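You operate a simulated robot arm through the tools that you are given. There is no shell and no other tool.

You run a simulated two-armed robot. Do the job below in one go: nothing can be reset, and whatever is moved stays where it is left.

## Task
Push the pads drawer shut. Put the 7.95 mm felt packer from the steel hood stand top on top of the red-handled mallet and the 8.60 mm felt packer on the bench mat top. Take the press oil can on the steel hood stand top and put it away on the bench top behind the winder. Fetch the orange puller and set it on the store bench top. Take the alloy bracket and leave it on the bench top behind the winder. Put the 4.05 mm fibre packer from the drain bed on the mat top and the 5.60 mm fibre packer on the rear of the oven bench. Open the tins drawer. The order is free. Set down upright: felt packer, press oil can, orange puller.

Only the result counts: the job must be done as asked and must still hold three seconds after the hand-in. Knocking over, shifting, dropping, spilling or breaking anything else fails it.

## Robot
Two 7-joint arms with two-finger parallel grippers on one trunk, on a base that drives. Base frame: it is fixed to the floor where the robot stands at the start and does not move with it; the origin is under the middle of the robot, x ahead of it, y to its left, z up. Units: m, degrees, N and s.
The left shoulder is at the start at [0.08, 0.131, 0.947], the right one opposite. With the tool pointing down near the work surface each hand reaches from about 0.4 to 0.86 m from the robot's upright axis, wherever it stands, measured 20 degrees to its own side. Places, roughly: alloy bracket (3x8x8 cm) [-2, 2.1, 0.9]; bench mat top (18x15 cm) [-1.42, 1.48, 0.9]; bench top behind the winder [1.5, 0.1, 0.9]; felt packer [-0.25, 1, 0.75]; fibre packer [-2.25, 2.25, 1]; mat top (26x20 cm) [-4.62, -1.1, 0.9]; orange puller (6x7x9 cm) [-1.6, 1.8, 0.9]; pads drawer [0.7, -0.1, 0.7]; press oil can [-0.25, 1, 0.75]; rear of the oven bench [-5, 0.2, 0.9]; red-handled mallet (6x6x13 cm) [-0.4, 0.8, 0.8]; store bench top [-2.2, 4.6, 0.9]; tins drawer [1.4, 0.4, 0.7]. Payload 1.57 kg a hand.
The tool frame of a hand sits at the grasp point between the pads (the TCP): z along the fingers, y along the line on which they close. The tips reach 0.03 m beyond it. The gripper opens to 0.11 m. The fingers are 0.024 m wide and 0.012 m thick; the gripper's body (0.048 by 0.112 m) begins 0.078 m behind the TCP.
Orientation is told as [roll, pitch, yaw] about the base's x, y, z axes, in that order, counted from this pose: with the fingers straight down and closing along the base's y, the tool's x points along the base's -x, its y along +y and its z along -z.

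## Interface
- The arms move only by the tool step_arm. It takes "left_motion", "right_motion" or both (then of equal length, played together; a hand with none holds still); each is a list of rows, each a list of 2 entries, a list of its own where there are three numbers: the shift along the base's x, y, z in m, then the turn, a rotation vector about the base's x, y, z in degrees. In form: [[[dx, dy, dz], [wx, wy, wz]], ...]. A call has 1 to 20 rows; each row shifts and turns the commanded pose from where the row before left it. "left_claw" and "right_claw" are, for a hand that has rows, the opening in per cent of the stroke, from 0 (shut) to 100 (fully open), set as the call begins (left out, the last holds). Rows are played at 5 a second. More than 0.05 m and 8.6 degrees between two rows, or a gripper value outside its range, and nothing of the call is played. Where a pose cannot be reached the arm comes as near as it can. A force on the tool above 40 N (or 10 N above the force at the start of the call, whichever is more), or a blocked arm, ends the call early, and 0.2 s more pass. Each finger travels about 0.108 m/s and halts on what it meets, pressing with about 43 N; the grip force reading is that of the motor and also rises with nothing between the fingers. The clock runs only during rows and for 0.2 s after the last one: add rows that do not move to give the fingers time. It gives the time, the measured TCP pose, the force on the tool (base axes), the opening and the grip force at its end, in the units of the frame above (readings bear some noise), with the torque about the TCP (base axes, N m) and any sound that the robot's microphone picked up.
- Cameras (640 x 400 px; columns grow to the right, rows downward): "scene" is now at [-0.0866, 0.0633, 1.4084]; the picture's right is [0.67, -0.74, -0.00], its down [-0.51, -0.46, -0.72] and it looks along [0.53, 0.49, -0.69] (base axes); focal length 214 px, centre (320, 200). "left" rides on the left gripper at [0.07, -0.016, -0.141] in its tool frame; the picture's right is [0.23, 0.97, 0.00], its down [-0.86, 0.20, -0.48] and it looks along [-0.47, 0.11, 0.88] (tool axes); focal length 222 px, centre (320, 200). "right" rides on the right gripper at [0.07, 0.016, -0.141] in its tool frame; the picture's right is [-0.23, 0.97, 0.00], its down [-0.86, -0.20, -0.48] and it looks along [-0.47, -0.11, 0.88] (tool axes); focal length 222 px, centre (320, 200). There is no depth. A picture from a camera that has moved, and an enlarged one, comes with that camera's place and axes in the base frame and with its lens. The place of the scene camera against the robot may be out by one fixed shift of up to 0.012 m in any direction.
- capture(camera): a new picture of that camera. No time passes.
- base_move(legs): drives the robot by 1 to 6 legs, each [ahead, left, turn to the left] in m, m and degrees, along the robot's own axes; the way and the turn of a leg run together, so that a leg with both is an arc; at most 1.5 m and 180 degrees a leg. The arms and the cameras ride along, it lands a little off, and it stops where it bumps. It gives what a move gives.
- pan_tilt(pan, tilt): turns the head with the scene camera to pan (to the left, within 109 degrees either way) and tilt (down, from -29 to 69), counted from straight ahead of the robot. It gives what a move gives.
- zoom(camera, box): a new picture of the part [left, top, right, bottom] of that camera's present view, enlarged. No time passes.
- job_done(): hands the job in; it is judged then, once.

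Places have to be worked out from the pictures, the camera data and where the tool is seen. Open the grippers and draw the arms clear of the work before you hand the job in, unless the task says otherwise.

The tools are called after "Emit:" by a JSON object that holds its "api" and its "payload". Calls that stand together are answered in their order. step_arm: Moves the arms, as the interface text tells. Its arguments: {"type":"object","properties":{"left_motion":{"type":"array","items":{"type":"array"}},"left_claw":{"type":"number"},"right_motion":{"type":"array","items":{"type":"array"}},"right_claw":{"type":"number"}},"required":[]} The other tools are called the same way: base_move (legs) drives the base; pan_tilt (pan, tilt) turns the head that bears the scene camera; capture (camera) takes a picture; zoom (camera, box) takes an enlarged picture of a part of a camera's view; job_done () hands the job in.

At the start:

```text
time_s: 0.0
left_eef_pos: [0.3476, 0.3775, 1.1337]
left_ee_rot: [0.0, 0.0, -0.1]
left_wrist_force: [-0.3, 0.2, 0.4]
left_wrist_torque: [-0.03, -0.01, -0.02]
left_width: 0.1099
left_grasp_force: 0.2
right_eef_pos: [0.506, 0.0749, 1.1296]
right_ee_rot: [0.0, 0.1, 0.0]
right_wrist_force: [-0.6, 0.5, 0.2]
right_wrist_torque: [-0.04, 0.0, -0.03]
right_width: 0.11
right_grasp_force: 0.0
robot x, y, heading: [-0.0001, 0.0024, 0.1]
head pan, tilt: [42.3, 43.6]
```

scene: 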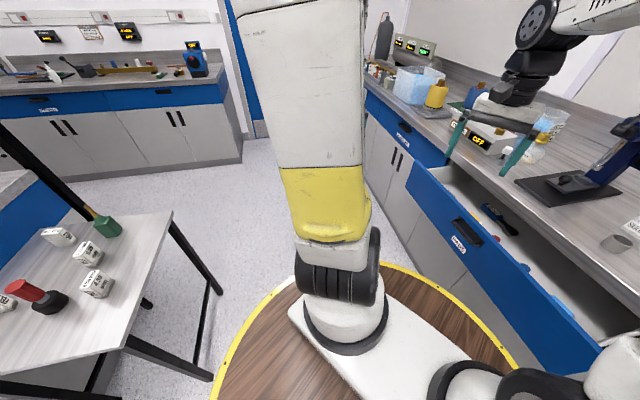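
right: 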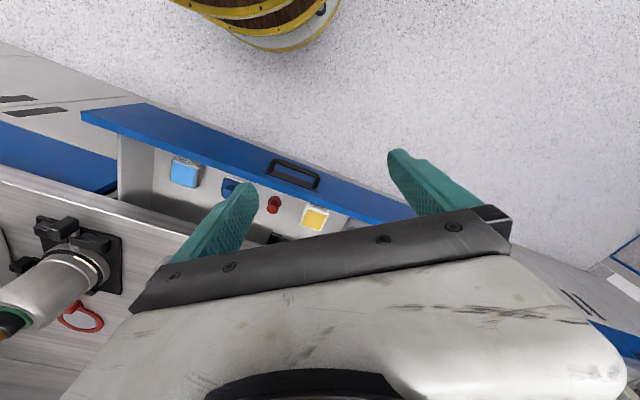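
left: 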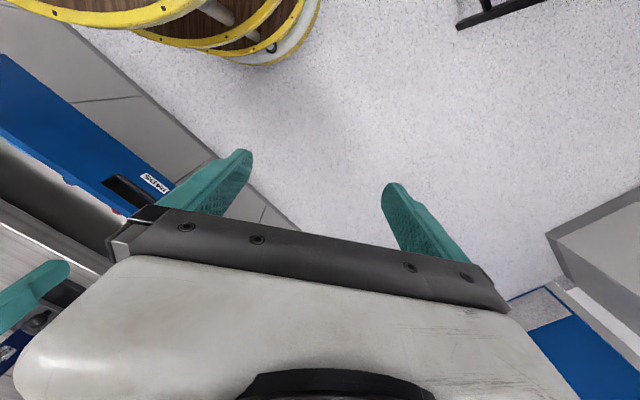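

The scene picture shows the open drawer on the right and a small table with packers on the left. I'll look around with the head first.

Emit:
{"api": "pan_tilt", "payload": {"pan": 0, "tilt": 30}}

Emit:
{"api": "capture", "payload": {"camera": "scene"}}

Emit:
{"api": "pan_tilt", "payload": {"pan": 100, "tilt": 30}}

Emit:
{"api": "capture", "payload": {"camera": "scene"}}

Emit:
{"api": "pan_tilt", "payload": {"pan": -60, "tilt": 30}}

Emit:
{"api": "capture", "payload": {"camera": "scene"}}

```text
time_s: 1.1
left_eef_pos: [0.3469, 0.3753, 1.1333]
left_ee_rot: [0.0, 0.1, 0.0]
left_wrist_force: [0.5, -0.8, 0.6]
left_wrist_torque: [0.01, -0.02, 0.01]
left_width: 0.1102
left_grasp_force: 0.0
right_eef_pos: [0.5062, 0.0748, 1.1294]
right_ee_rot: [-0.1, 0.0, -0.1]
right_wrist_force: [0.7, -0.2, -0.3]
right_wrist_torque: [-0.02, 0.04, 0.01]
right_width: 0.1098
right_grasp_force: 0.1
robot x, y, heading: [-0.0009, -0.0031, -0.0]
head pan, tilt: [0.0, 30.0]
```

```text
taken
camera scene: at [-0.0571, 0.0079, 1.429], right [0.0, -1.0, 0.0], down [-0.5, 0.0, -0.87], along [0.87, 0.0, -0.5], focal length 214 px, centre (320, 200)
```

scene: 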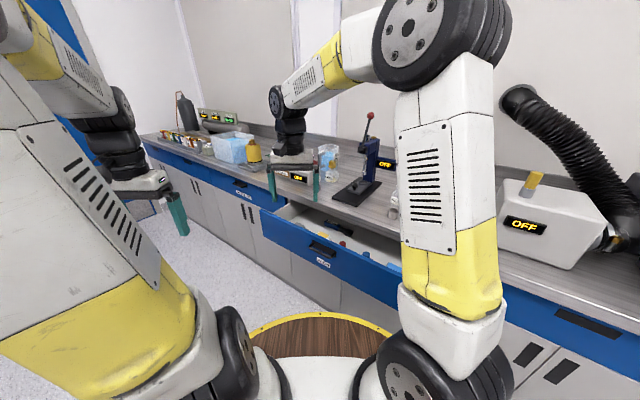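

```text
time_s: 2.9
left_eef_pos: [0.3466, 0.3764, 1.1318]
left_ee_rot: [-0.1, 0.0, 0.1]
left_wrist_force: [0.4, 0.8, 0.1]
left_wrist_torque: [-0.02, 0.01, 0.0]
left_width: 0.1103
left_grasp_force: 0.0
right_eef_pos: [0.5068, 0.0736, 1.13]
right_ee_rot: [0.0, 0.0, 0.0]
right_wrist_force: [-0.5, 0.4, -0.2]
right_wrist_torque: [0.0, -0.02, -0.03]
right_width: 0.1101
right_grasp_force: 0.0
robot x, y, heading: [0.0044, -0.0048, 0.2]
head pan, tilt: [100.0, 30.0]
```

```text
taken
camera scene: at [-0.1631, 0.0969, 1.429], right [0.98, 0.17, 0.0], down [0.09, -0.49, -0.87], along [-0.15, 0.85, -0.5], focal length 214 px, centre (320, 200)
```

scene: 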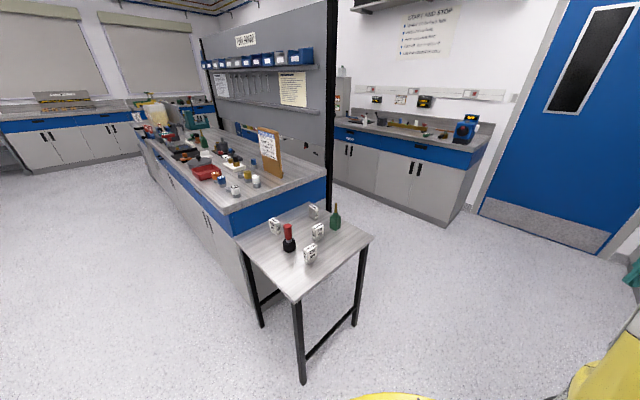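

```text
time_s: 5.3
left_eef_pos: [0.3455, 0.3763, 1.1338]
left_ee_rot: [0.0, 0.0, 0.0]
left_wrist_force: [0.3, -0.8, 0.2]
left_wrist_torque: [0.01, -0.01, -0.03]
left_width: 0.1099
left_grasp_force: 0.0
right_eef_pos: [0.5056, 0.0744, 1.13]
right_ee_rot: [-0.1, 0.1, 0.0]
right_wrist_force: [0.2, 0.8, 0.1]
right_wrist_torque: [0.05, -0.02, 0.02]
right_width: 0.1103
right_grasp_force: 0.1
robot x, y, heading: [-0.0006, -0.0009, -0.0]
head pan, tilt: [-60.0, 30.0]
```

```text
taken
camera scene: at [-0.1022, -0.0705, 1.429], right [-0.87, -0.5, 0.0], down [-0.25, 0.43, -0.87], along [0.43, -0.75, -0.5], focal length 214 px, centre (320, 200)
```

scene: 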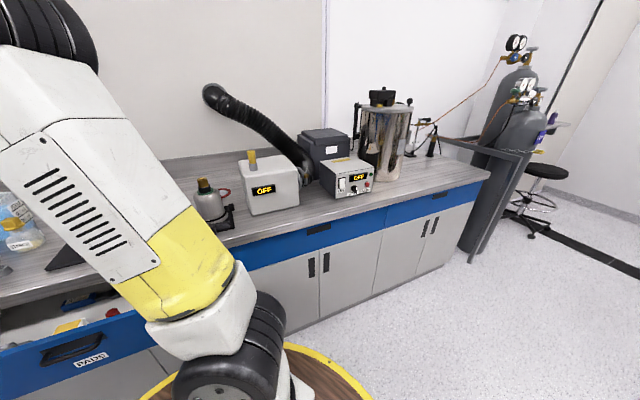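

The drawer labelled PADS is the open one, and the small table holds five things. I'll zoom on the table and the island.

Emit:
{"api": "pan_tilt", "payload": {"pan": 109, "tilt": 35}}

Emit:
{"api": "capture", "payload": {"camera": "scene"}}

Emit:
{"api": "zoom", "payload": {"camera": "scene", "box": [280, 140, 440, 240]}}

Emit:
{"api": "zoom", "payload": {"camera": "scene", "box": [160, 80, 360, 205]}}

```text
time_s: 7.9
left_eef_pos: [0.3469, 0.376, 1.1322]
left_ee_rot: [0.1, 0.0, -0.1]
left_wrist_force: [-0.1, 0.2, 0.7]
left_wrist_torque: [0.03, 0.0, 0.0]
left_width: 0.1097
left_grasp_force: 0.1
right_eef_pos: [0.5065, 0.0747, 1.1302]
right_ee_rot: [0.0, 0.0, -0.1]
right_wrist_force: [0.0, 0.4, 0.6]
right_wrist_torque: [0.02, -0.04, 0.02]
right_width: 0.1102
right_grasp_force: 0.1
robot x, y, heading: [-0.0008, 0.0032, 0.2]
head pan, tilt: [108.9, 35.0]
```

```text
taken
camera scene: at [-0.1759, 0.0911, 1.4212], right [0.95, 0.32, 0.0], down [0.19, -0.54, -0.82], along [-0.26, 0.78, -0.57], focal length 214 px, centre (320, 200)
```

scene: 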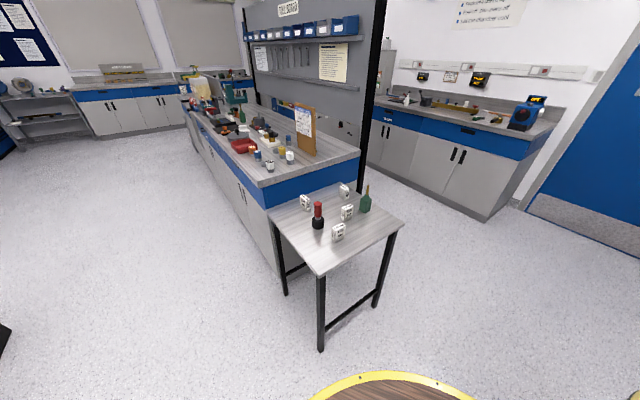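

```text
4.00 times, centred on (360, 190) of scene
camera zoom: at [-0.1759, 0.0911, 1.4212], right [0.95, 0.32, 0.0], down [0.19, -0.54, -0.82], along [-0.26, 0.78, -0.57], focal length 858 px, centre (160, 240)
```

zoom: 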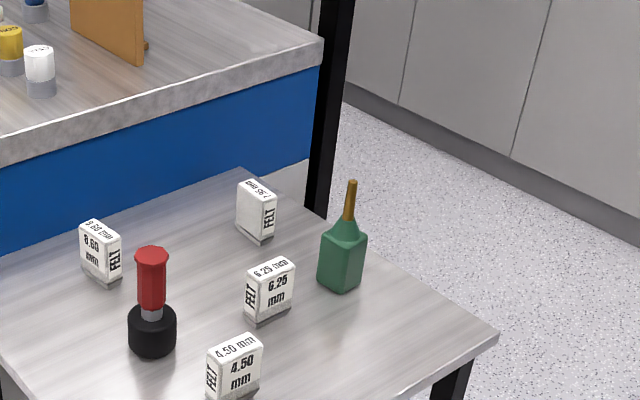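

```text
3.20 times, centred on (260, 142) of scene
camera zoom: at [-0.1759, 0.0911, 1.4212], right [0.95, 0.32, 0.0], down [0.19, -0.54, -0.82], along [-0.26, 0.78, -0.57], focal length 686 px, centre (512, 384)
```

zoom: 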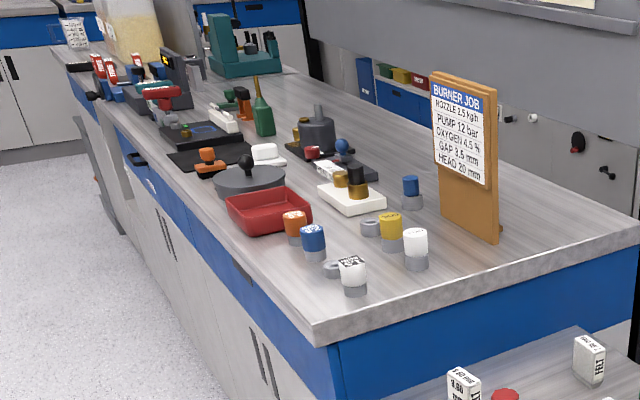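

The bench runs at roughly 57° in base axes, so its normal points about 33° to my right. I'll turn to face the bench squarely and look at both drawers.

Emit:
{"api": "base_move", "payload": {"legs": [[0, 0, -33]]}}

Emit:
{"api": "pan_tilt", "payload": {"pan": 0, "tilt": 40}}

Emit:
{"api": "capture", "payload": {"camera": "scene"}}

Emit:
{"api": "capture", "payload": {"camera": "right"}}

Emit:
{"api": "capture", "payload": {"camera": "left"}}

Emit:
{"api": "pan_tilt", "payload": {"pan": 45, "tilt": 30}}

Emit:
{"api": "capture", "payload": {"camera": "scene"}}

```text
time_s: 9.9
left_eef_pos: [0.4983, 0.1207, 1.1331]
left_ee_rot: [-0.1, 0.0, -34.0]
left_wrist_force: [0.1, 1.3, -0.3]
left_wrist_torque: [0.04, 0.01, 0.0]
left_width: 0.1099
left_grasp_force: 0.1
right_eef_pos: [0.4609, -0.221, 1.1296]
right_ee_rot: [0.1, 0.1, -34.0]
right_wrist_force: [0.3, 0.3, -0.5]
right_wrist_torque: [0.01, -0.03, 0.0]
right_width: 0.1101
right_grasp_force: 0.0
robot x, y, heading: [-0.0018, -0.0003, -34.2]
head pan, tilt: [108.9, 35.0]
```

```text
time_s: 11.8
left_eef_pos: [0.4958, 0.1193, 1.1339]
left_ee_rot: [0.0, 0.1, -34.0]
left_wrist_force: [-0.5, -0.1, -0.2]
left_wrist_torque: [-0.01, 0.01, 0.03]
left_width: 0.1101
left_grasp_force: 0.2
right_eef_pos: [0.4616, -0.2207, 1.1304]
right_ee_rot: [0.0, 0.0, -34.0]
right_wrist_force: [-0.1, 0.1, 0.5]
right_wrist_torque: [0.02, 0.01, -0.03]
right_width: 0.1099
right_grasp_force: 0.1
robot x, y, heading: [0.0005, 0.0012, -33.9]
head pan, tilt: [0.0, 40.0]
```

```text
taken
camera scene: at [-0.0531, 0.0384, 1.4137], right [-0.56, -0.83, 0.0], down [-0.53, 0.36, -0.77], along [0.64, -0.43, -0.64], focal length 214 px, centre (320, 200)
```

scene: 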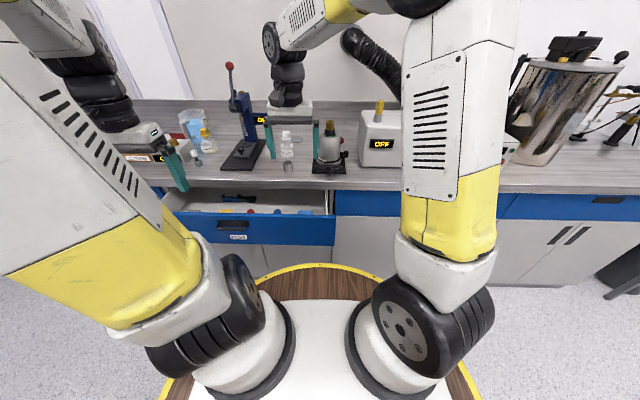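

```text
taken
camera right: at [0.4133, -0.1692, 1.2702], right [0.73, 0.68, 0.0], down [0.6, -0.64, 0.48], along [0.33, -0.35, -0.88], focal length 222 px, centre (320, 200)
```

right: 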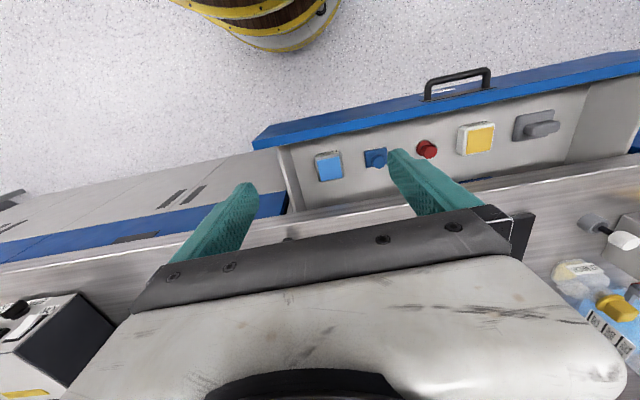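

```text
taken
camera left: at [0.4316, 0.1447, 1.2747], right [0.36, 0.93, 0.0], down [0.82, -0.31, 0.48], along [0.45, -0.17, -0.88], focal length 222 px, centre (320, 200)
```

left: 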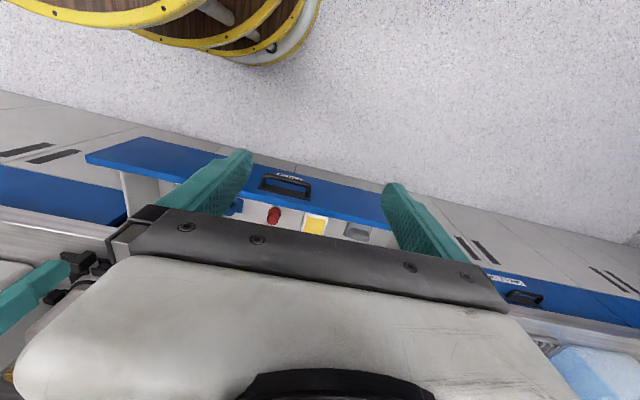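

```text
time_s: 12.9
left_eef_pos: [0.4982, 0.1176, 1.1328]
left_ee_rot: [0.1, -0.1, -34.0]
left_wrist_force: [-0.4, 0.3, 0.0]
left_wrist_torque: [0.02, 0.0, -0.01]
left_width: 0.1101
left_grasp_force: 0.0
right_eef_pos: [0.4625, -0.2206, 1.1296]
right_ee_rot: [0.0, 0.0, -34.1]
right_wrist_force: [0.1, 0.2, -0.3]
right_wrist_torque: [0.0, 0.0, 0.02]
right_width: 0.11
right_grasp_force: 0.0
robot x, y, heading: [-0.0003, 0.0022, -34.0]
head pan, tilt: [45.0, 30.0]
```

```text
taken
camera scene: at [-0.0348, 0.1031, 1.429], right [0.19, -0.98, 0.0], down [-0.49, -0.09, -0.87], along [0.85, 0.16, -0.5], focal length 214 px, centre (320, 200)
```

scene: 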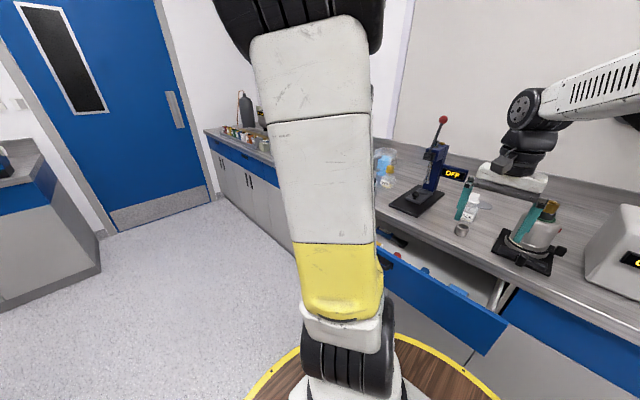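

The bench normal points at about -35° and the drawer is open about 14 cm. Next I turn the gap between my arms toward the far part of the bench, to see the tins drawer and the winder.

Emit:
{"api": "base_move", "payload": {"legs": [[0, 0, 40]]}}

Emit:
{"api": "pan_tilt", "payload": {"pan": 5, "tilt": 30}}

Emit:
{"api": "capture", "payload": {"camera": "scene"}}

Emit:
{"api": "zoom", "payload": {"camera": "scene", "box": [120, 80, 400, 255]}}

```text
time_s: 15.2
left_eef_pos: [0.3009, 0.4136, 1.1326]
left_ee_rot: [0.1, 0.0, 6.6]
left_wrist_force: [-1.0, -0.1, 0.5]
left_wrist_torque: [-0.01, 0.03, -0.02]
left_width: 0.1099
left_grasp_force: 0.0
right_eef_pos: [0.4939, 0.1314, 1.13]
right_ee_rot: [0.1, 0.0, 6.5]
right_wrist_force: [0.7, 0.2, -0.3]
right_wrist_torque: [-0.02, 0.02, 0.02]
right_width: 0.1101
right_grasp_force: 0.0
robot x, y, heading: [-0.0021, -0.0007, 6.3]
head pan, tilt: [45.0, 30.0]
```

```text
time_s: 16.2
left_eef_pos: [0.3005, 0.4145, 1.1336]
left_ee_rot: [-0.1, 0.0, 6.5]
left_wrist_force: [-0.5, -0.2, 0.5]
left_wrist_torque: [0.0, -0.01, 0.04]
left_width: 0.1098
left_grasp_force: 0.2
right_eef_pos: [0.4959, 0.1323, 1.1296]
right_ee_rot: [0.0, 0.0, 6.6]
right_wrist_force: [0.1, -0.1, -0.4]
right_wrist_torque: [0.02, -0.02, -0.01]
right_width: 0.1099
right_grasp_force: 0.1
robot x, y, heading: [-0.0024, 0.0023, 6.8]
head pan, tilt: [5.0, 30.0]
```

```text
taken
camera scene: at [-0.0581, 0.01, 1.429], right [0.2, -0.98, 0.0], down [-0.49, -0.1, -0.87], along [0.85, 0.17, -0.5], focal length 214 px, centre (320, 200)
```

scene: 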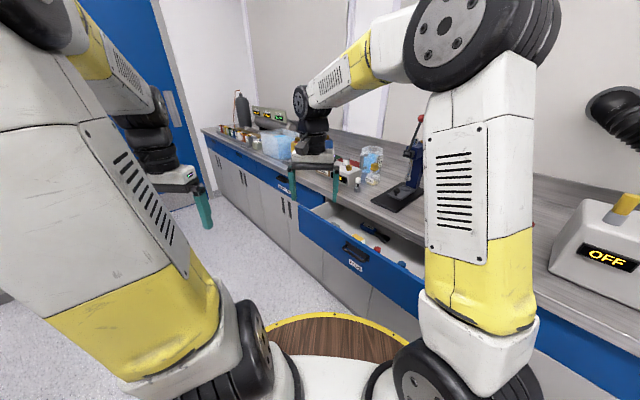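

```text
2.29 times, centred on (260, 168) of scene
camera zoom: at [-0.0581, 0.01, 1.429], right [0.2, -0.98, 0.0], down [-0.49, -0.1, -0.87], along [0.85, 0.17, -0.5], focal length 490 px, centre (457, 274)
```

zoom: 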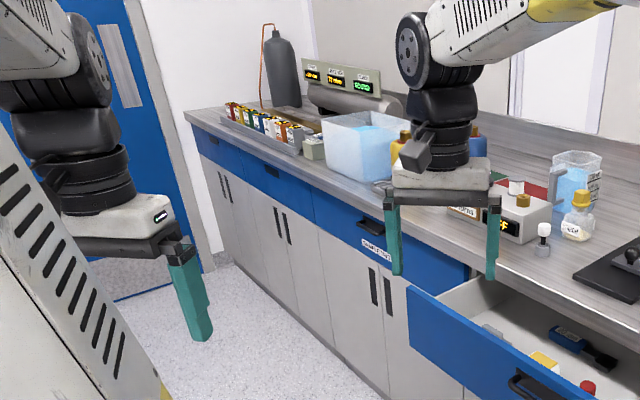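

I'll zoom tight on the drawer labels to find the tins drawer.

Emit:
{"api": "zoom", "payload": {"camera": "scene", "box": [265, 170, 305, 195]}}

Emit:
{"api": "zoom", "payload": {"camera": "scene", "box": [200, 120, 280, 170]}}

Emit:
{"api": "zoom", "payload": {"camera": "scene", "box": [240, 95, 420, 207]}}

```text
16.00 times, centred on (285, 182) of scene
camera zoom: at [-0.0581, 0.01, 1.429], right [0.2, -0.98, 0.0], down [-0.49, -0.1, -0.87], along [0.85, 0.17, -0.5], focal length 3432 px, centre (880, 480)
```

zoom: 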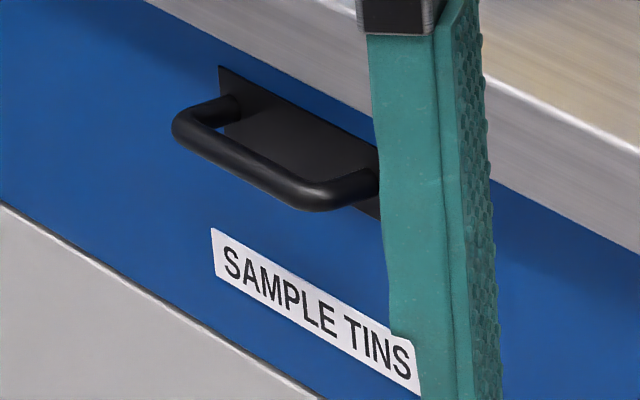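

```text
8.00 times, centred on (240, 145) of scene
camera zoom: at [-0.0581, 0.01, 1.429], right [0.2, -0.98, 0.0], down [-0.49, -0.1, -0.87], along [0.85, 0.17, -0.5], focal length 1716 px, centre (960, 640)
```

zoom: 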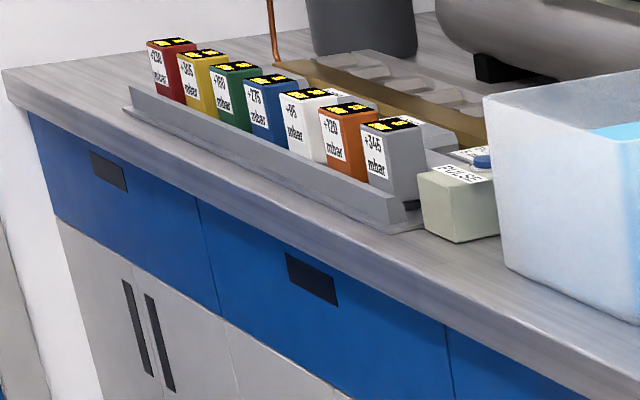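

```text
3.56 times, centred on (330, 151) of scene
camera zoom: at [-0.0581, 0.01, 1.429], right [0.2, -0.98, 0.0], down [-0.49, -0.1, -0.87], along [0.85, 0.17, -0.5], focal length 763 px, centre (284, 374)
```

zoom: 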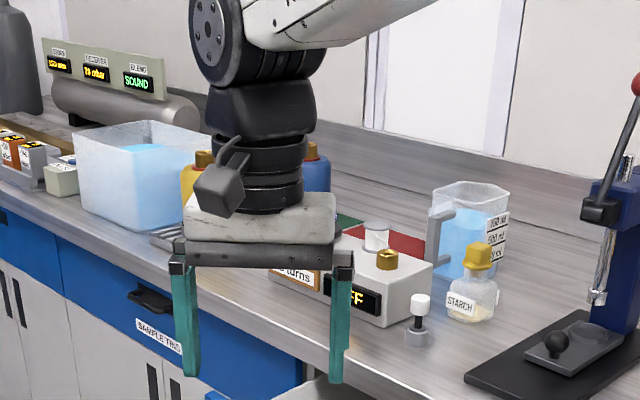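

The drawer labelled SAMPLE TINS is the closed one left of the pads drawer, and the device with "turns" on its label beside it must be the winder. I'll square up to the bench and back off a little so there's room to push the pads drawer with the left hand.

Emit:
{"api": "base_move", "payload": {"legs": [[0, 0, -41.6], [-0.12, 0, 0]]}}

Emit:
{"api": "step_arm", "payload": {"left_claw": 0, "left_motion": [[[0, 0, -0.02], [-4.6, -6.55, 0]], [[0, 0, -0.03], [-4.6, -6.55, 0]], [[0, 0, -0.03], [-4.6, -6.55, 0]], [[0, 0, -0.03], [-4.6, -6.55, 0]], [[0, 0, -0.03], [-4.6, -6.55, 0]], [[0, 0, -0.03], [-4.6, -6.55, 0]], [[0, 0, -0.03], [-4.6, -6.55, 0]]]}}

Emit:
{"api": "capture", "payload": {"camera": "scene"}}

Emit:
{"api": "capture", "payload": {"camera": "left"}}

Emit:
{"api": "capture", "payload": {"camera": "right"}}

```text
time_s: 19.4
left_eef_pos: [0.4059, 0.1722, 1.1328]
left_ee_rot: [0.1, -0.1, -35.9]
left_wrist_force: [0.5, 1.4, -0.3]
left_wrist_torque: [0.02, 0.03, 0.0]
left_width: 0.1102
left_grasp_force: 0.1
right_eef_pos: [0.3582, -0.1669, 1.1298]
right_ee_rot: [0.0, 0.0, -36.0]
right_wrist_force: [0.1, -0.1, -0.1]
right_wrist_torque: [-0.02, 0.01, -0.02]
right_width: 0.1099
right_grasp_force: 0.1
robot x, y, heading: [-0.0996, 0.0703, -35.8]
head pan, tilt: [5.0, 30.0]
```

```text
time_s: 21.0
left_eef_pos: [0.4579, 0.2002, 0.9443]
left_ee_rot: [1.4, -55.9, -36.9]
left_wrist_force: [-0.6, 0.0, -0.1]
left_wrist_torque: [0.01, 0.03, 0.03]
left_width: 0.0
left_grasp_force: 21.1
left hand out of reach, approached as far as the arm can: row 5, 6, 7
right_eef_pos: [0.3572, -0.1678, 1.1294]
right_ee_rot: [0.0, 0.0, -35.9]
right_wrist_force: [-0.4, -1.3, -0.3]
right_wrist_torque: [0.1, 0.03, -0.01]
right_width: 0.1102
right_grasp_force: 0.0
robot x, y, heading: [-0.0962, 0.0721, -35.8]
head pan, tilt: [5.0, 30.0]
```

```text
taken
camera scene: at [-0.1393, 0.1123, 1.429], right [-0.51, -0.86, 0.0], down [-0.43, 0.26, -0.87], along [0.74, -0.45, -0.5], focal length 214 px, centre (320, 200)
```

scene: 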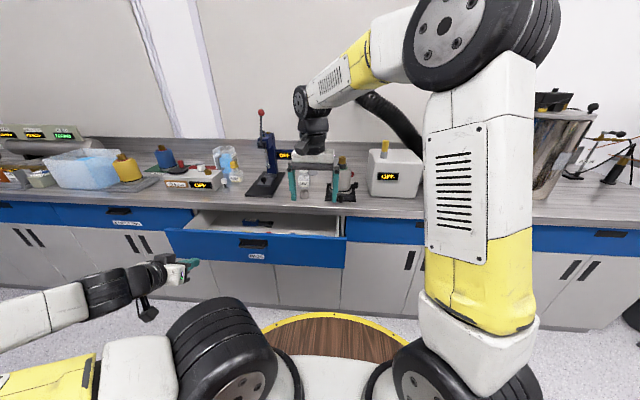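

```text
taken
camera left: at [0.3224, 0.279, 0.9657], right [0.47, 0.87, -0.18], down [0.18, 0.1, 0.98], along [0.87, -0.49, -0.1], focal length 222 px, centre (320, 200)
```

left: 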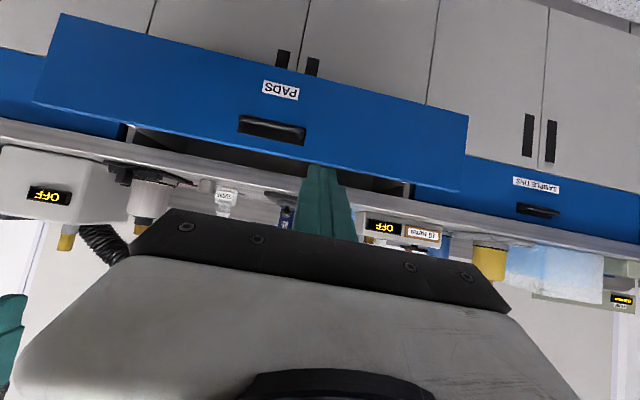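

```text
taken
camera right: at [0.3113, -0.1142, 1.27], right [0.76, 0.65, 0.0], down [0.57, -0.66, 0.48], along [0.31, -0.36, -0.88], focal length 222 px, centre (320, 200)
```

right: 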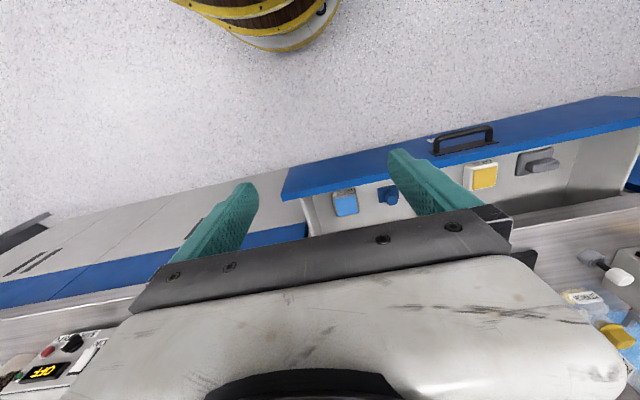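

The pads handle triangulates to about (0.61, 0.00, 0.815), with the drawer front just behind it. I'll lower the left hand to z≈0.79, clear of the drawer, and see where it lands.

Emit:
{"api": "step_arm", "payload": {"left_motion": [[[0.0246, -0.0172, -0.035], [0, 0, 0]], [[0.0246, -0.0172, -0.035], [0, 0, 0]], [[0.0164, -0.0115, -0.035], [0, 0, 0]], [[0.0164, -0.0115, -0.035], [0, 0, 0]]]}}

Emit:
{"api": "capture", "payload": {"camera": "left"}}

Emit:
{"api": "capture", "payload": {"camera": "scene"}}

```text
time_s: 22.0
left_eef_pos: [0.5368, 0.1426, 0.8048]
left_ee_rot: [1.1, -56.0, -36.5]
left_wrist_force: [0.2, -0.1, -0.1]
left_wrist_torque: [-0.01, 0.0, 0.03]
left_width: 0.0002
left_grasp_force: 21.8
right_eef_pos: [0.358, -0.1664, 1.1311]
right_ee_rot: [0.0, -0.1, -35.8]
right_wrist_force: [-0.2, -0.2, 0.5]
right_wrist_torque: [0.02, -0.05, -0.03]
right_width: 0.1099
right_grasp_force: 0.1
robot x, y, heading: [-0.0968, 0.0693, -35.7]
head pan, tilt: [5.0, 30.0]
```

```text
taken
camera left: at [0.4019, 0.2218, 0.8267], right [0.46, 0.87, -0.18], down [0.18, 0.11, 0.98], along [0.87, -0.48, -0.1], focal length 222 px, centre (320, 200)
```

left: 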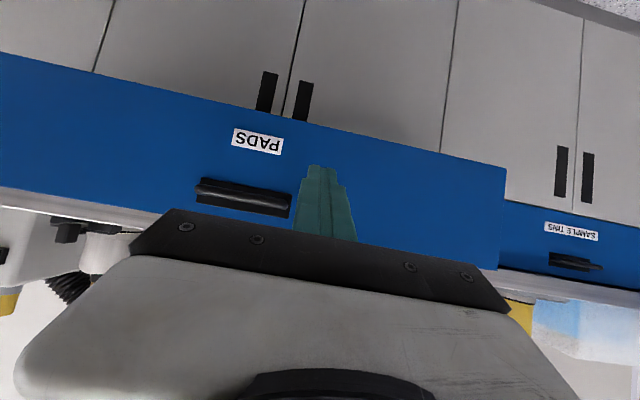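

```text
taken
camera scene: at [-0.14, 0.1131, 1.429], right [-0.51, -0.86, 0.0], down [-0.43, 0.26, -0.87], along [0.74, -0.44, -0.5], focal length 214 px, centre (320, 200)
```

scene: 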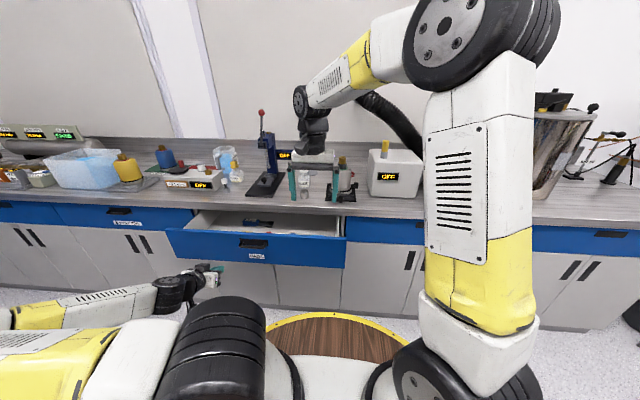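

The hand is at z 0.805, beside the handle, with about 15 cm to the front. I'll advance along the bench normal to contact and push.

Emit:
{"api": "step_arm", "payload": {"left_motion": [[[0.0246, -0.0172, -0.005], [0, 0, 0]], [[0.0246, -0.0172, -0.005], [0, 0, 0]], [[0.0246, -0.0172, -0.005], [0, 0, 0]], [[0.0246, -0.0172, 0], [0, 0, 0]], [[0.0164, -0.0115, 0], [0, 0, 0]], [[0.0164, -0.0115, 0], [0, 0, 0]], [[0.0164, -0.0115, 0], [0, 0, 0]], [[0.0164, -0.0115, 0], [0, 0, 0]], [[0.0164, -0.0115, 0], [0, 0, 0]], [[0.0164, -0.0115, 0], [0, 0, 0]]]}}

Emit:
{"api": "capture", "payload": {"camera": "left"}}

Emit:
{"api": "capture", "payload": {"camera": "scene"}}

```text
time_s: 24.2
left_eef_pos: [0.737, 0.0066, 0.7896]
left_ee_rot: [1.2, -56.0, -36.6]
left_wrist_force: [-0.6, 0.5, 0.0]
left_wrist_torque: [-0.01, -0.03, 0.02]
left_width: 0.0001
left_grasp_force: 21.6
right_eef_pos: [0.3573, -0.1664, 1.1307]
right_ee_rot: [0.0, -0.1, -35.9]
right_wrist_force: [-0.5, -0.1, 0.0]
right_wrist_torque: [0.01, 0.01, -0.01]
right_width: 0.1102
right_grasp_force: 0.0
robot x, y, heading: [-0.0977, 0.0704, -35.8]
head pan, tilt: [5.0, 30.0]
```

```text
taken
camera left: at [0.5997, 0.0845, 0.8114], right [0.46, 0.87, -0.18], down [0.18, 0.11, 0.98], along [0.87, -0.49, -0.1], focal length 222 px, centre (320, 200)
```

left: 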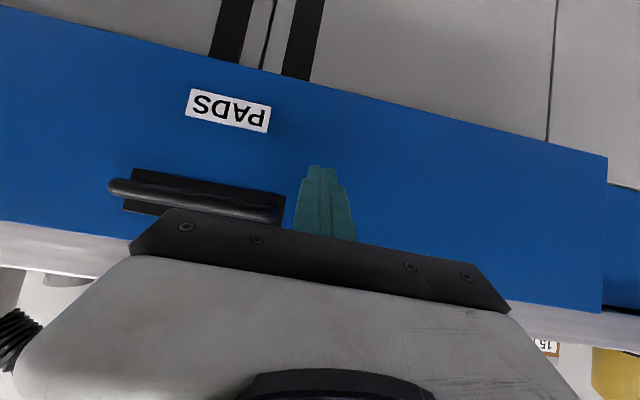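

```text
taken
camera scene: at [-0.1396, 0.1131, 1.429], right [-0.51, -0.86, 0.0], down [-0.43, 0.26, -0.87], along [0.74, -0.45, -0.5], focal length 214 px, centre (320, 200)
```

scene: 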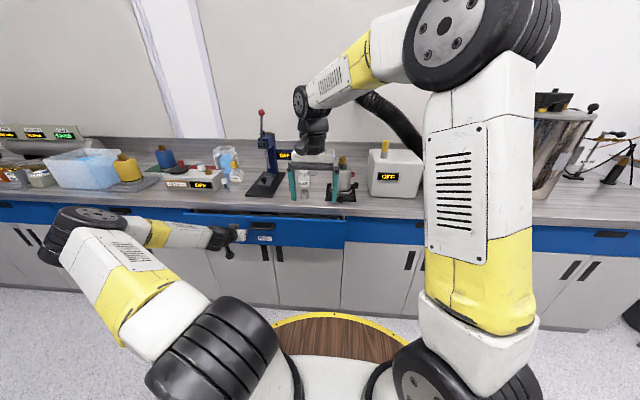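

The drawer is moving easily and is still a few cm open. I'll keep pushing in smaller steps until it stops.

Emit:
{"api": "step_arm", "payload": {"left_motion": [[[0.0123, -0.0086, 0], [0, 0, 0]], [[0.0123, -0.0086, 0], [0, 0, 0]], [[0.0123, -0.0086, 0], [0, 0, 0]], [[0.0082, -0.0057, 0], [0, 0, 0]], [[0.0082, -0.0057, 0], [0, 0, 0]], [[0.0082, -0.0057, 0], [0, 0, 0]], [[0.0082, -0.0057, 0], [0, 0, 0]], [[0.0082, -0.0057, 0], [0, 0, 0]], [[0.0082, -0.0057, 0], [0, 0, 0]], [[0.0082, -0.0057, 0], [0, 0, 0]]]}}

Emit:
{"api": "capture", "payload": {"camera": "left"}}

Emit:
{"api": "capture", "payload": {"camera": "scene"}}

```text
time_s: 25.7
left_eef_pos: [0.7932, -0.0334, 0.7876]
left_ee_rot: [1.0, -55.6, -36.4]
left_wrist_force: [-11.6, 8.4, 4.7]
left_wrist_torque: [-0.04, -0.06, -0.08]
left_width: 0.0
left_grasp_force: 20.9
right_eef_pos: [0.3563, -0.1665, 1.1298]
right_ee_rot: [-0.1, 0.0, -35.9]
right_wrist_force: [-0.5, 0.4, 0.2]
right_wrist_torque: [0.01, -0.01, 0.0]
right_width: 0.1099
right_grasp_force: 0.2
robot x, y, heading: [-0.0997, 0.0697, -35.7]
head pan, tilt: [5.0, 30.0]
stopped in row 7 (left hand): the force on the tool passed its limit at 58 N (the readings are from after the stop); the commanded pose is now the measured one
```

```text
taken
camera left: at [0.6569, 0.0456, 0.8103], right [0.46, 0.87, -0.18], down [0.18, 0.1, 0.98], along [0.87, -0.49, -0.11], focal length 222 px, centre (320, 200)
```

left: 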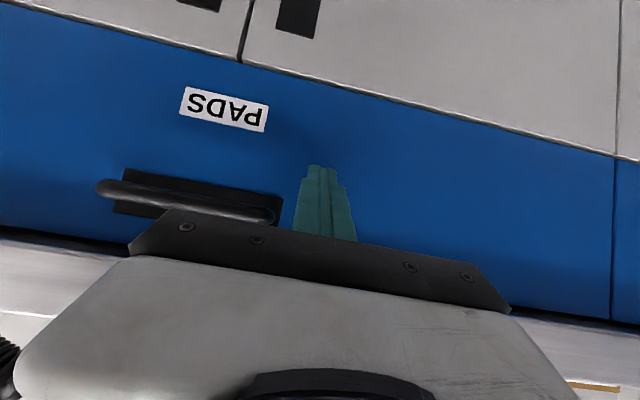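

```text
taken
camera scene: at [-0.1407, 0.1135, 1.429], right [-0.51, -0.86, 0.0], down [-0.43, 0.26, -0.87], along [0.74, -0.44, -0.5], focal length 214 px, centre (320, 200)
```

scene: 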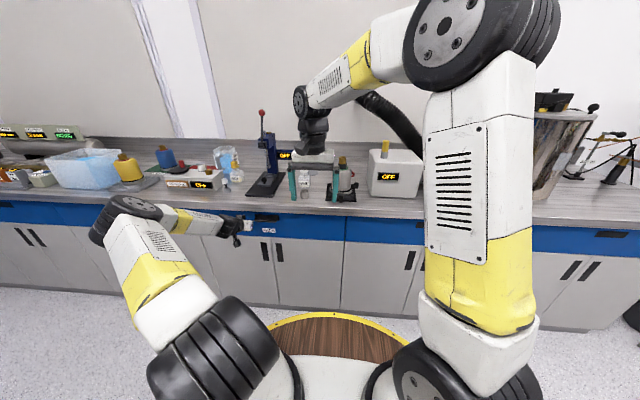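

The drawer hit its stop at a front plane of about n=0.694. I'll back the left hand off and zoom at the winder zone.

Emit:
{"api": "step_arm", "payload": {"left_motion": [[[-0.0246, 0.0172, 0], [0, 0, 0]], [[-0.0328, 0.023, 0], [0, 0, 0]], [[-0.0328, 0.023, 0.01], [0, 0, 0]], [[-0.0328, 0.023, 0.02], [0, 0, 0]], [[-0.0328, 0.023, 0.03], [0, 0, 0]], [[-0.0328, 0.023, 0.03], [0, 0, 0]], [[-0.0164, 0.0115, 0.04], [0, 0, 0]], [[0, 0, 0.04], [0, 0, 0]]]}}

Emit:
{"api": "zoom", "payload": {"camera": "scene", "box": [120, 120, 280, 220]}}

Emit:
{"api": "zoom", "payload": {"camera": "scene", "box": [160, 140, 256, 200]}}

```text
time_s: 27.5
left_eef_pos: [0.5886, 0.1095, 0.9592]
left_ee_rot: [0.9, -55.6, -36.2]
left_wrist_force: [-0.5, -0.4, -0.4]
left_wrist_torque: [-0.01, -0.02, -0.02]
left_width: 0.0002
left_grasp_force: 21.4
right_eef_pos: [0.3579, -0.1671, 1.1297]
right_ee_rot: [-0.1, -0.1, -35.8]
right_wrist_force: [0.4, -0.2, 0.7]
right_wrist_torque: [-0.01, 0.02, -0.01]
right_width: 0.1098
right_grasp_force: 0.1
robot x, y, heading: [-0.0985, 0.0679, -35.5]
head pan, tilt: [5.0, 30.0]
```

```text
4.00 times, centred on (200, 170) of scene
camera zoom: at [-0.1396, 0.1133, 1.429], right [-0.51, -0.86, 0.0], down [-0.43, 0.26, -0.87], along [0.74, -0.44, -0.5], focal length 858 px, centre (800, 320)
```

zoom: 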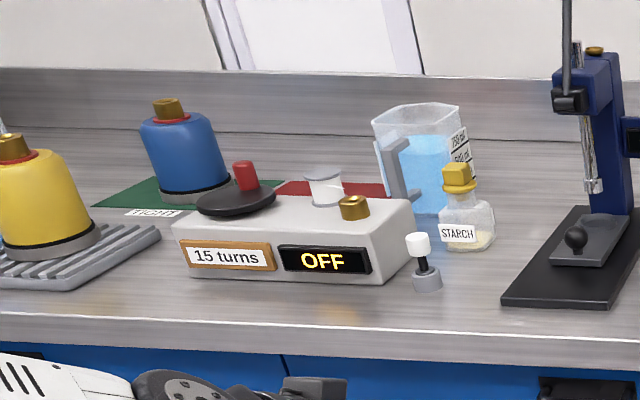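

```text
6.67 times, centred on (208, 170) of scene
camera zoom: at [-0.1396, 0.1133, 1.429], right [-0.51, -0.86, 0.0], down [-0.43, 0.26, -0.87], along [0.74, -0.44, -0.5], focal length 1430 px, centre (1067, 400)
```

zoom: 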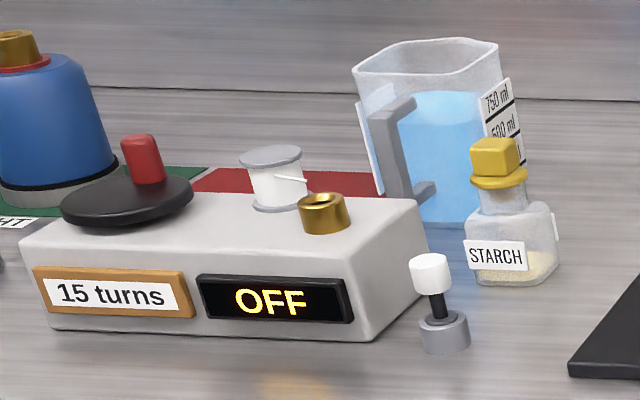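

The winder sits at about n 0.78–0.92, u 0.65–0.90 in bench coordinates (n into the bench, u along it). There are mats behind it, then bare bench up to the back wall. I'll tuck the left arm, then move to the table's bench-facing side and face it.

Emit:
{"api": "step_arm", "payload": {"left_claw": 100, "left_motion": [[[-0.0234, 0.008, 0.0217], [4.0, 5.7, 0]], [[-0.0234, 0.008, 0.0217], [4.0, 5.7, 0]], [[-0.0234, 0.008, 0.0217], [4.0, 5.7, 0]], [[-0.0234, 0.008, 0.0217], [4.0, 5.7, 0]], [[-0.0234, 0.008, 0.0217], [4.0, 5.7, 0]], [[-0.0234, 0.008, 0.0217], [4.0, 5.7, 0]], [[-0.0234, 0.008, 0.0217], [4.0, 5.7, 0]], [[-0.0234, 0.008, 0.0217], [4.0, 5.7, 0]]]}}

Emit:
{"api": "base_move", "payload": {"legs": [[0, 0.5, 0], [0, 0, 179.5]]}}

Emit:
{"api": "pan_tilt", "payload": {"pan": 0, "tilt": 45}}

Emit:
{"api": "capture", "payload": {"camera": "scene"}}

Emit:
{"api": "capture", "payload": {"camera": "left"}}

Emit:
{"api": "capture", "payload": {"camera": "right"}}

```text
time_s: 29.3
left_eef_pos: [0.3994, 0.1746, 1.1315]
left_ee_rot: [-0.1, 0.2, -35.7]
left_wrist_force: [0.6, -0.4, 0.1]
left_wrist_torque: [-0.02, 0.0, -0.03]
left_width: 0.1099
left_grasp_force: 0.0
right_eef_pos: [0.3576, -0.1673, 1.1295]
right_ee_rot: [0.0, 0.0, -35.9]
right_wrist_force: [0.1, -0.1, 0.4]
right_wrist_torque: [0.02, 0.01, 0.02]
right_width: 0.11
right_grasp_force: 0.1
robot x, y, heading: [-0.0966, 0.0658, -35.9]
head pan, tilt: [5.0, 30.0]
```

```text
time_s: 39.4
left_eef_pos: [-0.3068, 0.3984, 1.1314]
left_ee_rot: [-0.1, 0.1, 140.6]
left_wrist_force: [-0.1, 0.0, -0.5]
left_wrist_torque: [-0.04, 0.0, -0.03]
left_width: 0.11
left_grasp_force: 0.0
right_eef_pos: [-0.2433, 0.7361, 1.1296]
right_ee_rot: [0.0, 0.0, 140.7]
right_wrist_force: [0.0, -0.5, -0.1]
right_wrist_torque: [0.02, -0.02, 0.01]
right_width: 0.1097
right_grasp_force: 0.1
robot x, y, heading: [0.1956, 0.4723, 140.5]
head pan, tilt: [5.0, 30.0]
```

```text
time_s: 40.2
left_eef_pos: [-0.3054, 0.3986, 1.1314]
left_ee_rot: [-0.2, 0.1, 140.6]
left_wrist_force: [-0.3, 0.5, -0.8]
left_wrist_torque: [-0.03, -0.01, 0.01]
left_width: 0.11
left_grasp_force: 0.1
right_eef_pos: [-0.243, 0.737, 1.13]
right_ee_rot: [0.0, 0.0, 140.6]
right_wrist_force: [-0.4, 0.6, -0.2]
right_wrist_torque: [0.01, -0.02, 0.01]
right_width: 0.1098
right_grasp_force: 0.1
robot x, y, heading: [0.1953, 0.4703, 140.5]
head pan, tilt: [0.0, 45.0]
```

```text
taken
camera scene: at [0.2336, 0.4425, 1.4065], right [0.63, 0.77, 0.0], down [0.55, -0.45, -0.71], along [-0.55, 0.45, -0.71], focal length 214 px, centre (320, 200)
```

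scene: 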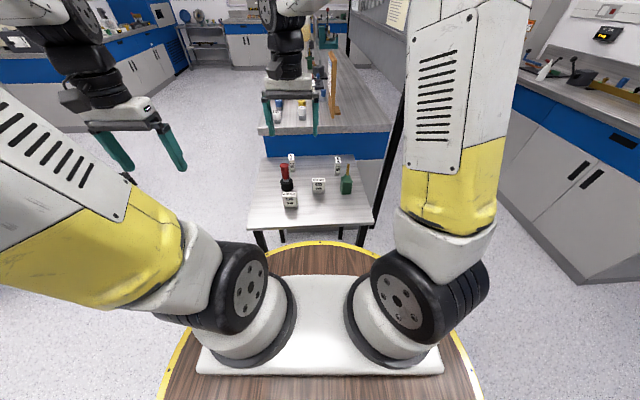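

```text
taken
camera left: at [-0.2416, 0.3679, 1.2734], right [-0.44, -0.9, 0.0], down [-0.79, 0.39, 0.48], along [-0.43, 0.21, -0.88], focal length 222 px, centre (320, 200)
```

left: 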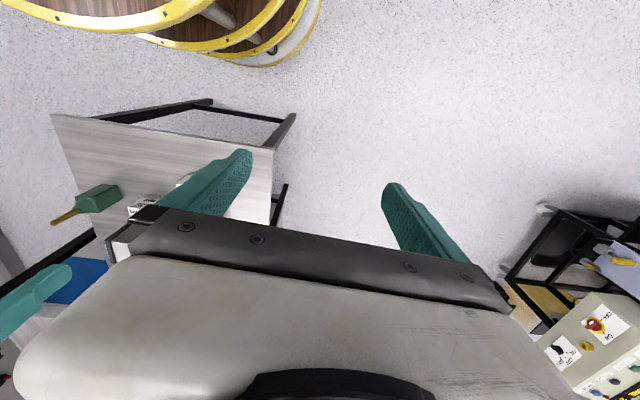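

```text
taken
camera right: at [-0.1987, 0.6785, 1.2702], right [-0.79, -0.61, 0.0], down [-0.53, 0.7, 0.48], along [-0.29, 0.38, -0.88], focal length 222 px, centre (320, 200)
```

right: 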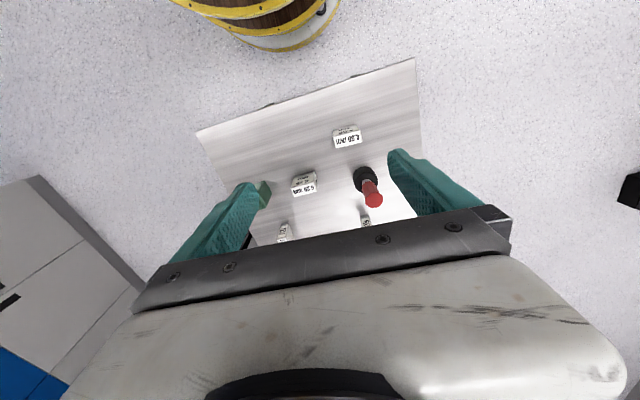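

Now I'm facing the table. I'll zoom on it to read the packers.

Emit:
{"api": "zoom", "payload": {"camera": "scene", "box": [240, 140, 384, 230]}}

Emit:
{"api": "zoom", "payload": {"camera": "scene", "box": [270, 145, 366, 205]}}

Emit:
{"api": "zoom", "payload": {"camera": "right", "box": [230, 100, 430, 225]}}

```text
4.44 times, centred on (312, 185) of scene
camera zoom: at [0.2336, 0.4425, 1.4065], right [0.63, 0.77, 0.0], down [0.55, -0.45, -0.71], along [-0.55, 0.45, -0.71], focal length 953 px, centre (356, 267)
```

zoom: 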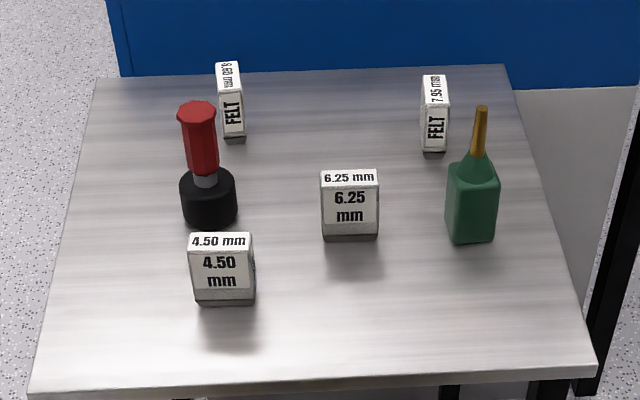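

```text
6.67 times, centred on (318, 175) of scene
camera zoom: at [0.2336, 0.4425, 1.4065], right [0.63, 0.77, 0.0], down [0.55, -0.45, -0.71], along [-0.55, 0.45, -0.71], focal length 1430 px, centre (333, 367)
```

zoom: 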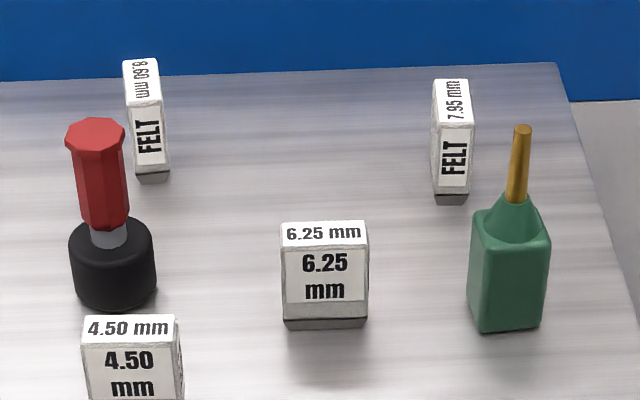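

```text
3.20 times, centred on (330, 162) of right
camera zoom: at [-0.1987, 0.6785, 1.2702], right [-0.79, -0.61, 0.0], down [-0.53, 0.7, 0.48], along [-0.29, 0.38, -0.88], focal length 711 px, centre (288, 320)
```

zoom: 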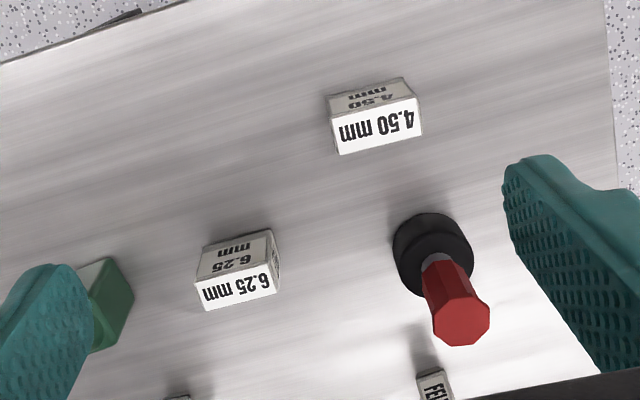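

The far-right block is 7.95 mm, the far-left one 8.60 mm, and the can stands at the right. I'll move a bit closer and square up before picking.

Emit:
{"api": "base_move", "payload": {"legs": [[0, 0, 4], [0.07, 0, 0]]}}

Emit:
{"api": "capture", "payload": {"camera": "scene"}}

```text
time_s: 41.7
left_eef_pos: [-0.3562, 0.4045, 1.1315]
left_ee_rot: [-0.2, 0.0, 144.7]
left_wrist_force: [0.1, 0.3, -0.3]
left_wrist_torque: [0.02, 0.02, -0.03]
left_width: 0.1101
left_grasp_force: 0.0
right_eef_pos: [-0.3175, 0.7436, 1.1298]
right_ee_rot: [-0.1, 0.0, 144.5]
right_wrist_force: [-0.5, -0.6, 1.2]
right_wrist_torque: [0.02, 0.02, 0.01]
right_width: 0.11
right_grasp_force: 0.0
robot x, y, heading: [0.1358, 0.5124, 144.9]
head pan, tilt: [0.0, 45.0]
```

```text
taken
camera scene: at [0.1792, 0.4862, 1.4064], right [0.58, 0.82, 0.0], down [0.58, -0.41, -0.71], along [-0.58, 0.41, -0.71], focal length 214 px, centre (320, 200)
```

scene: 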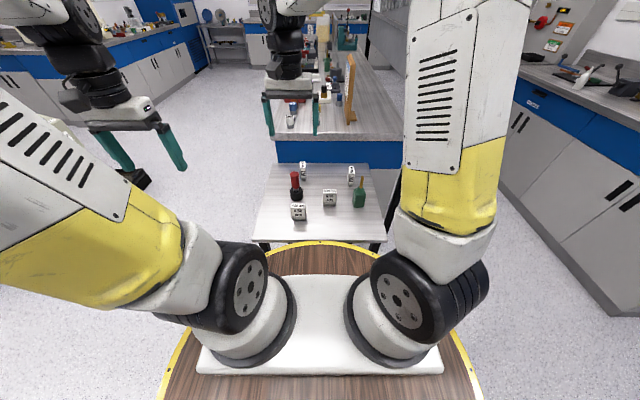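

I'll move the right hand above the 7.95 mm packer at a safe height and look through its camera.

Emit:
{"api": "step_arm", "payload": {"right_motion": [[[-0.007, 0.0385, -0.01], [0, 0, 0]], [[-0.007, 0.0385, -0.01], [0, 0, 0]], [[-0.007, 0.0385, -0.01], [0, 0, 0]], [[-0.007, 0.0385, -0.01], [0, 0, 0]], [[-0.007, 0.0385, -0.01], [0, 0, 0]], [[-0.007, 0.0385, -0.01], [0, 0, 0]], [[-0.007, 0.0385, -0.01], [0, 0, 0]], [[-0.007, 0.0385, -0.01], [0, 0, 0]]]}}

Emit:
{"api": "capture", "payload": {"camera": "right"}}

Emit:
{"api": "zoom", "payload": {"camera": "scene", "box": [240, 120, 400, 220]}}

```text
time_s: 43.5
left_eef_pos: [-0.3561, 0.4034, 1.1311]
left_ee_rot: [-0.2, 0.0, 144.7]
left_wrist_force: [0.8, -0.3, 0.7]
left_wrist_torque: [0.03, -0.02, 0.0]
left_width: 0.1099
left_grasp_force: 0.0
right_eef_pos: [-0.3739, 1.051, 1.0476]
right_ee_rot: [0.0, 0.0, 144.7]
right_wrist_force: [-0.1, -0.9, 0.6]
right_wrist_torque: [0.07, 0.02, -0.04]
right_width: 0.11
right_grasp_force: 0.1
robot x, y, heading: [0.1399, 0.5134, 144.6]
head pan, tilt: [0.0, 45.0]
```

```text
taken
camera right: at [-0.3257, 0.9968, 1.1889], right [-0.75, -0.66, 0.0], down [-0.58, 0.66, 0.48], along [-0.32, 0.36, -0.88], focal length 222 px, centre (320, 200)
```

right: 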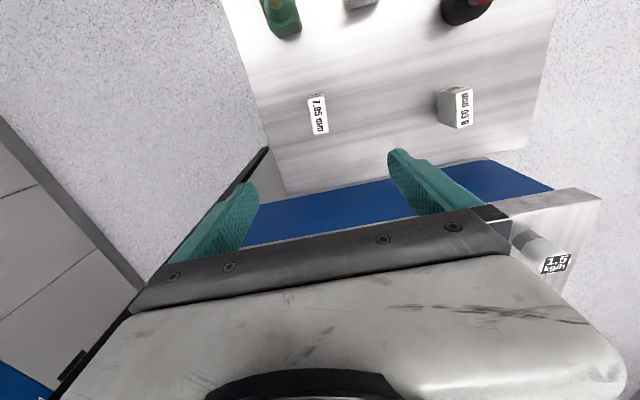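

```text
4.00 times, centred on (320, 170) of scene
camera zoom: at [0.1791, 0.486, 1.4064], right [0.58, 0.82, 0.0], down [0.58, -0.41, -0.71], along [-0.58, 0.41, -0.71], focal length 858 px, centre (320, 320)
```

zoom: 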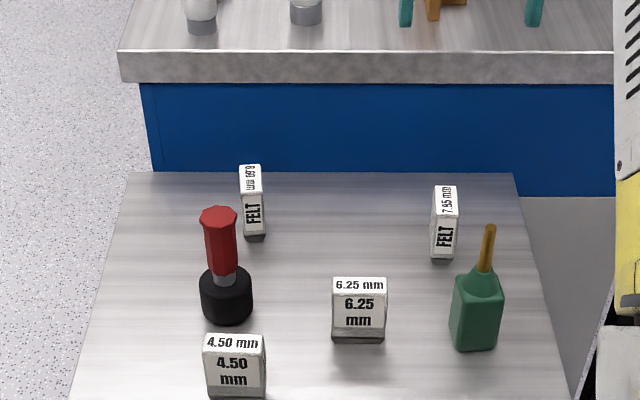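

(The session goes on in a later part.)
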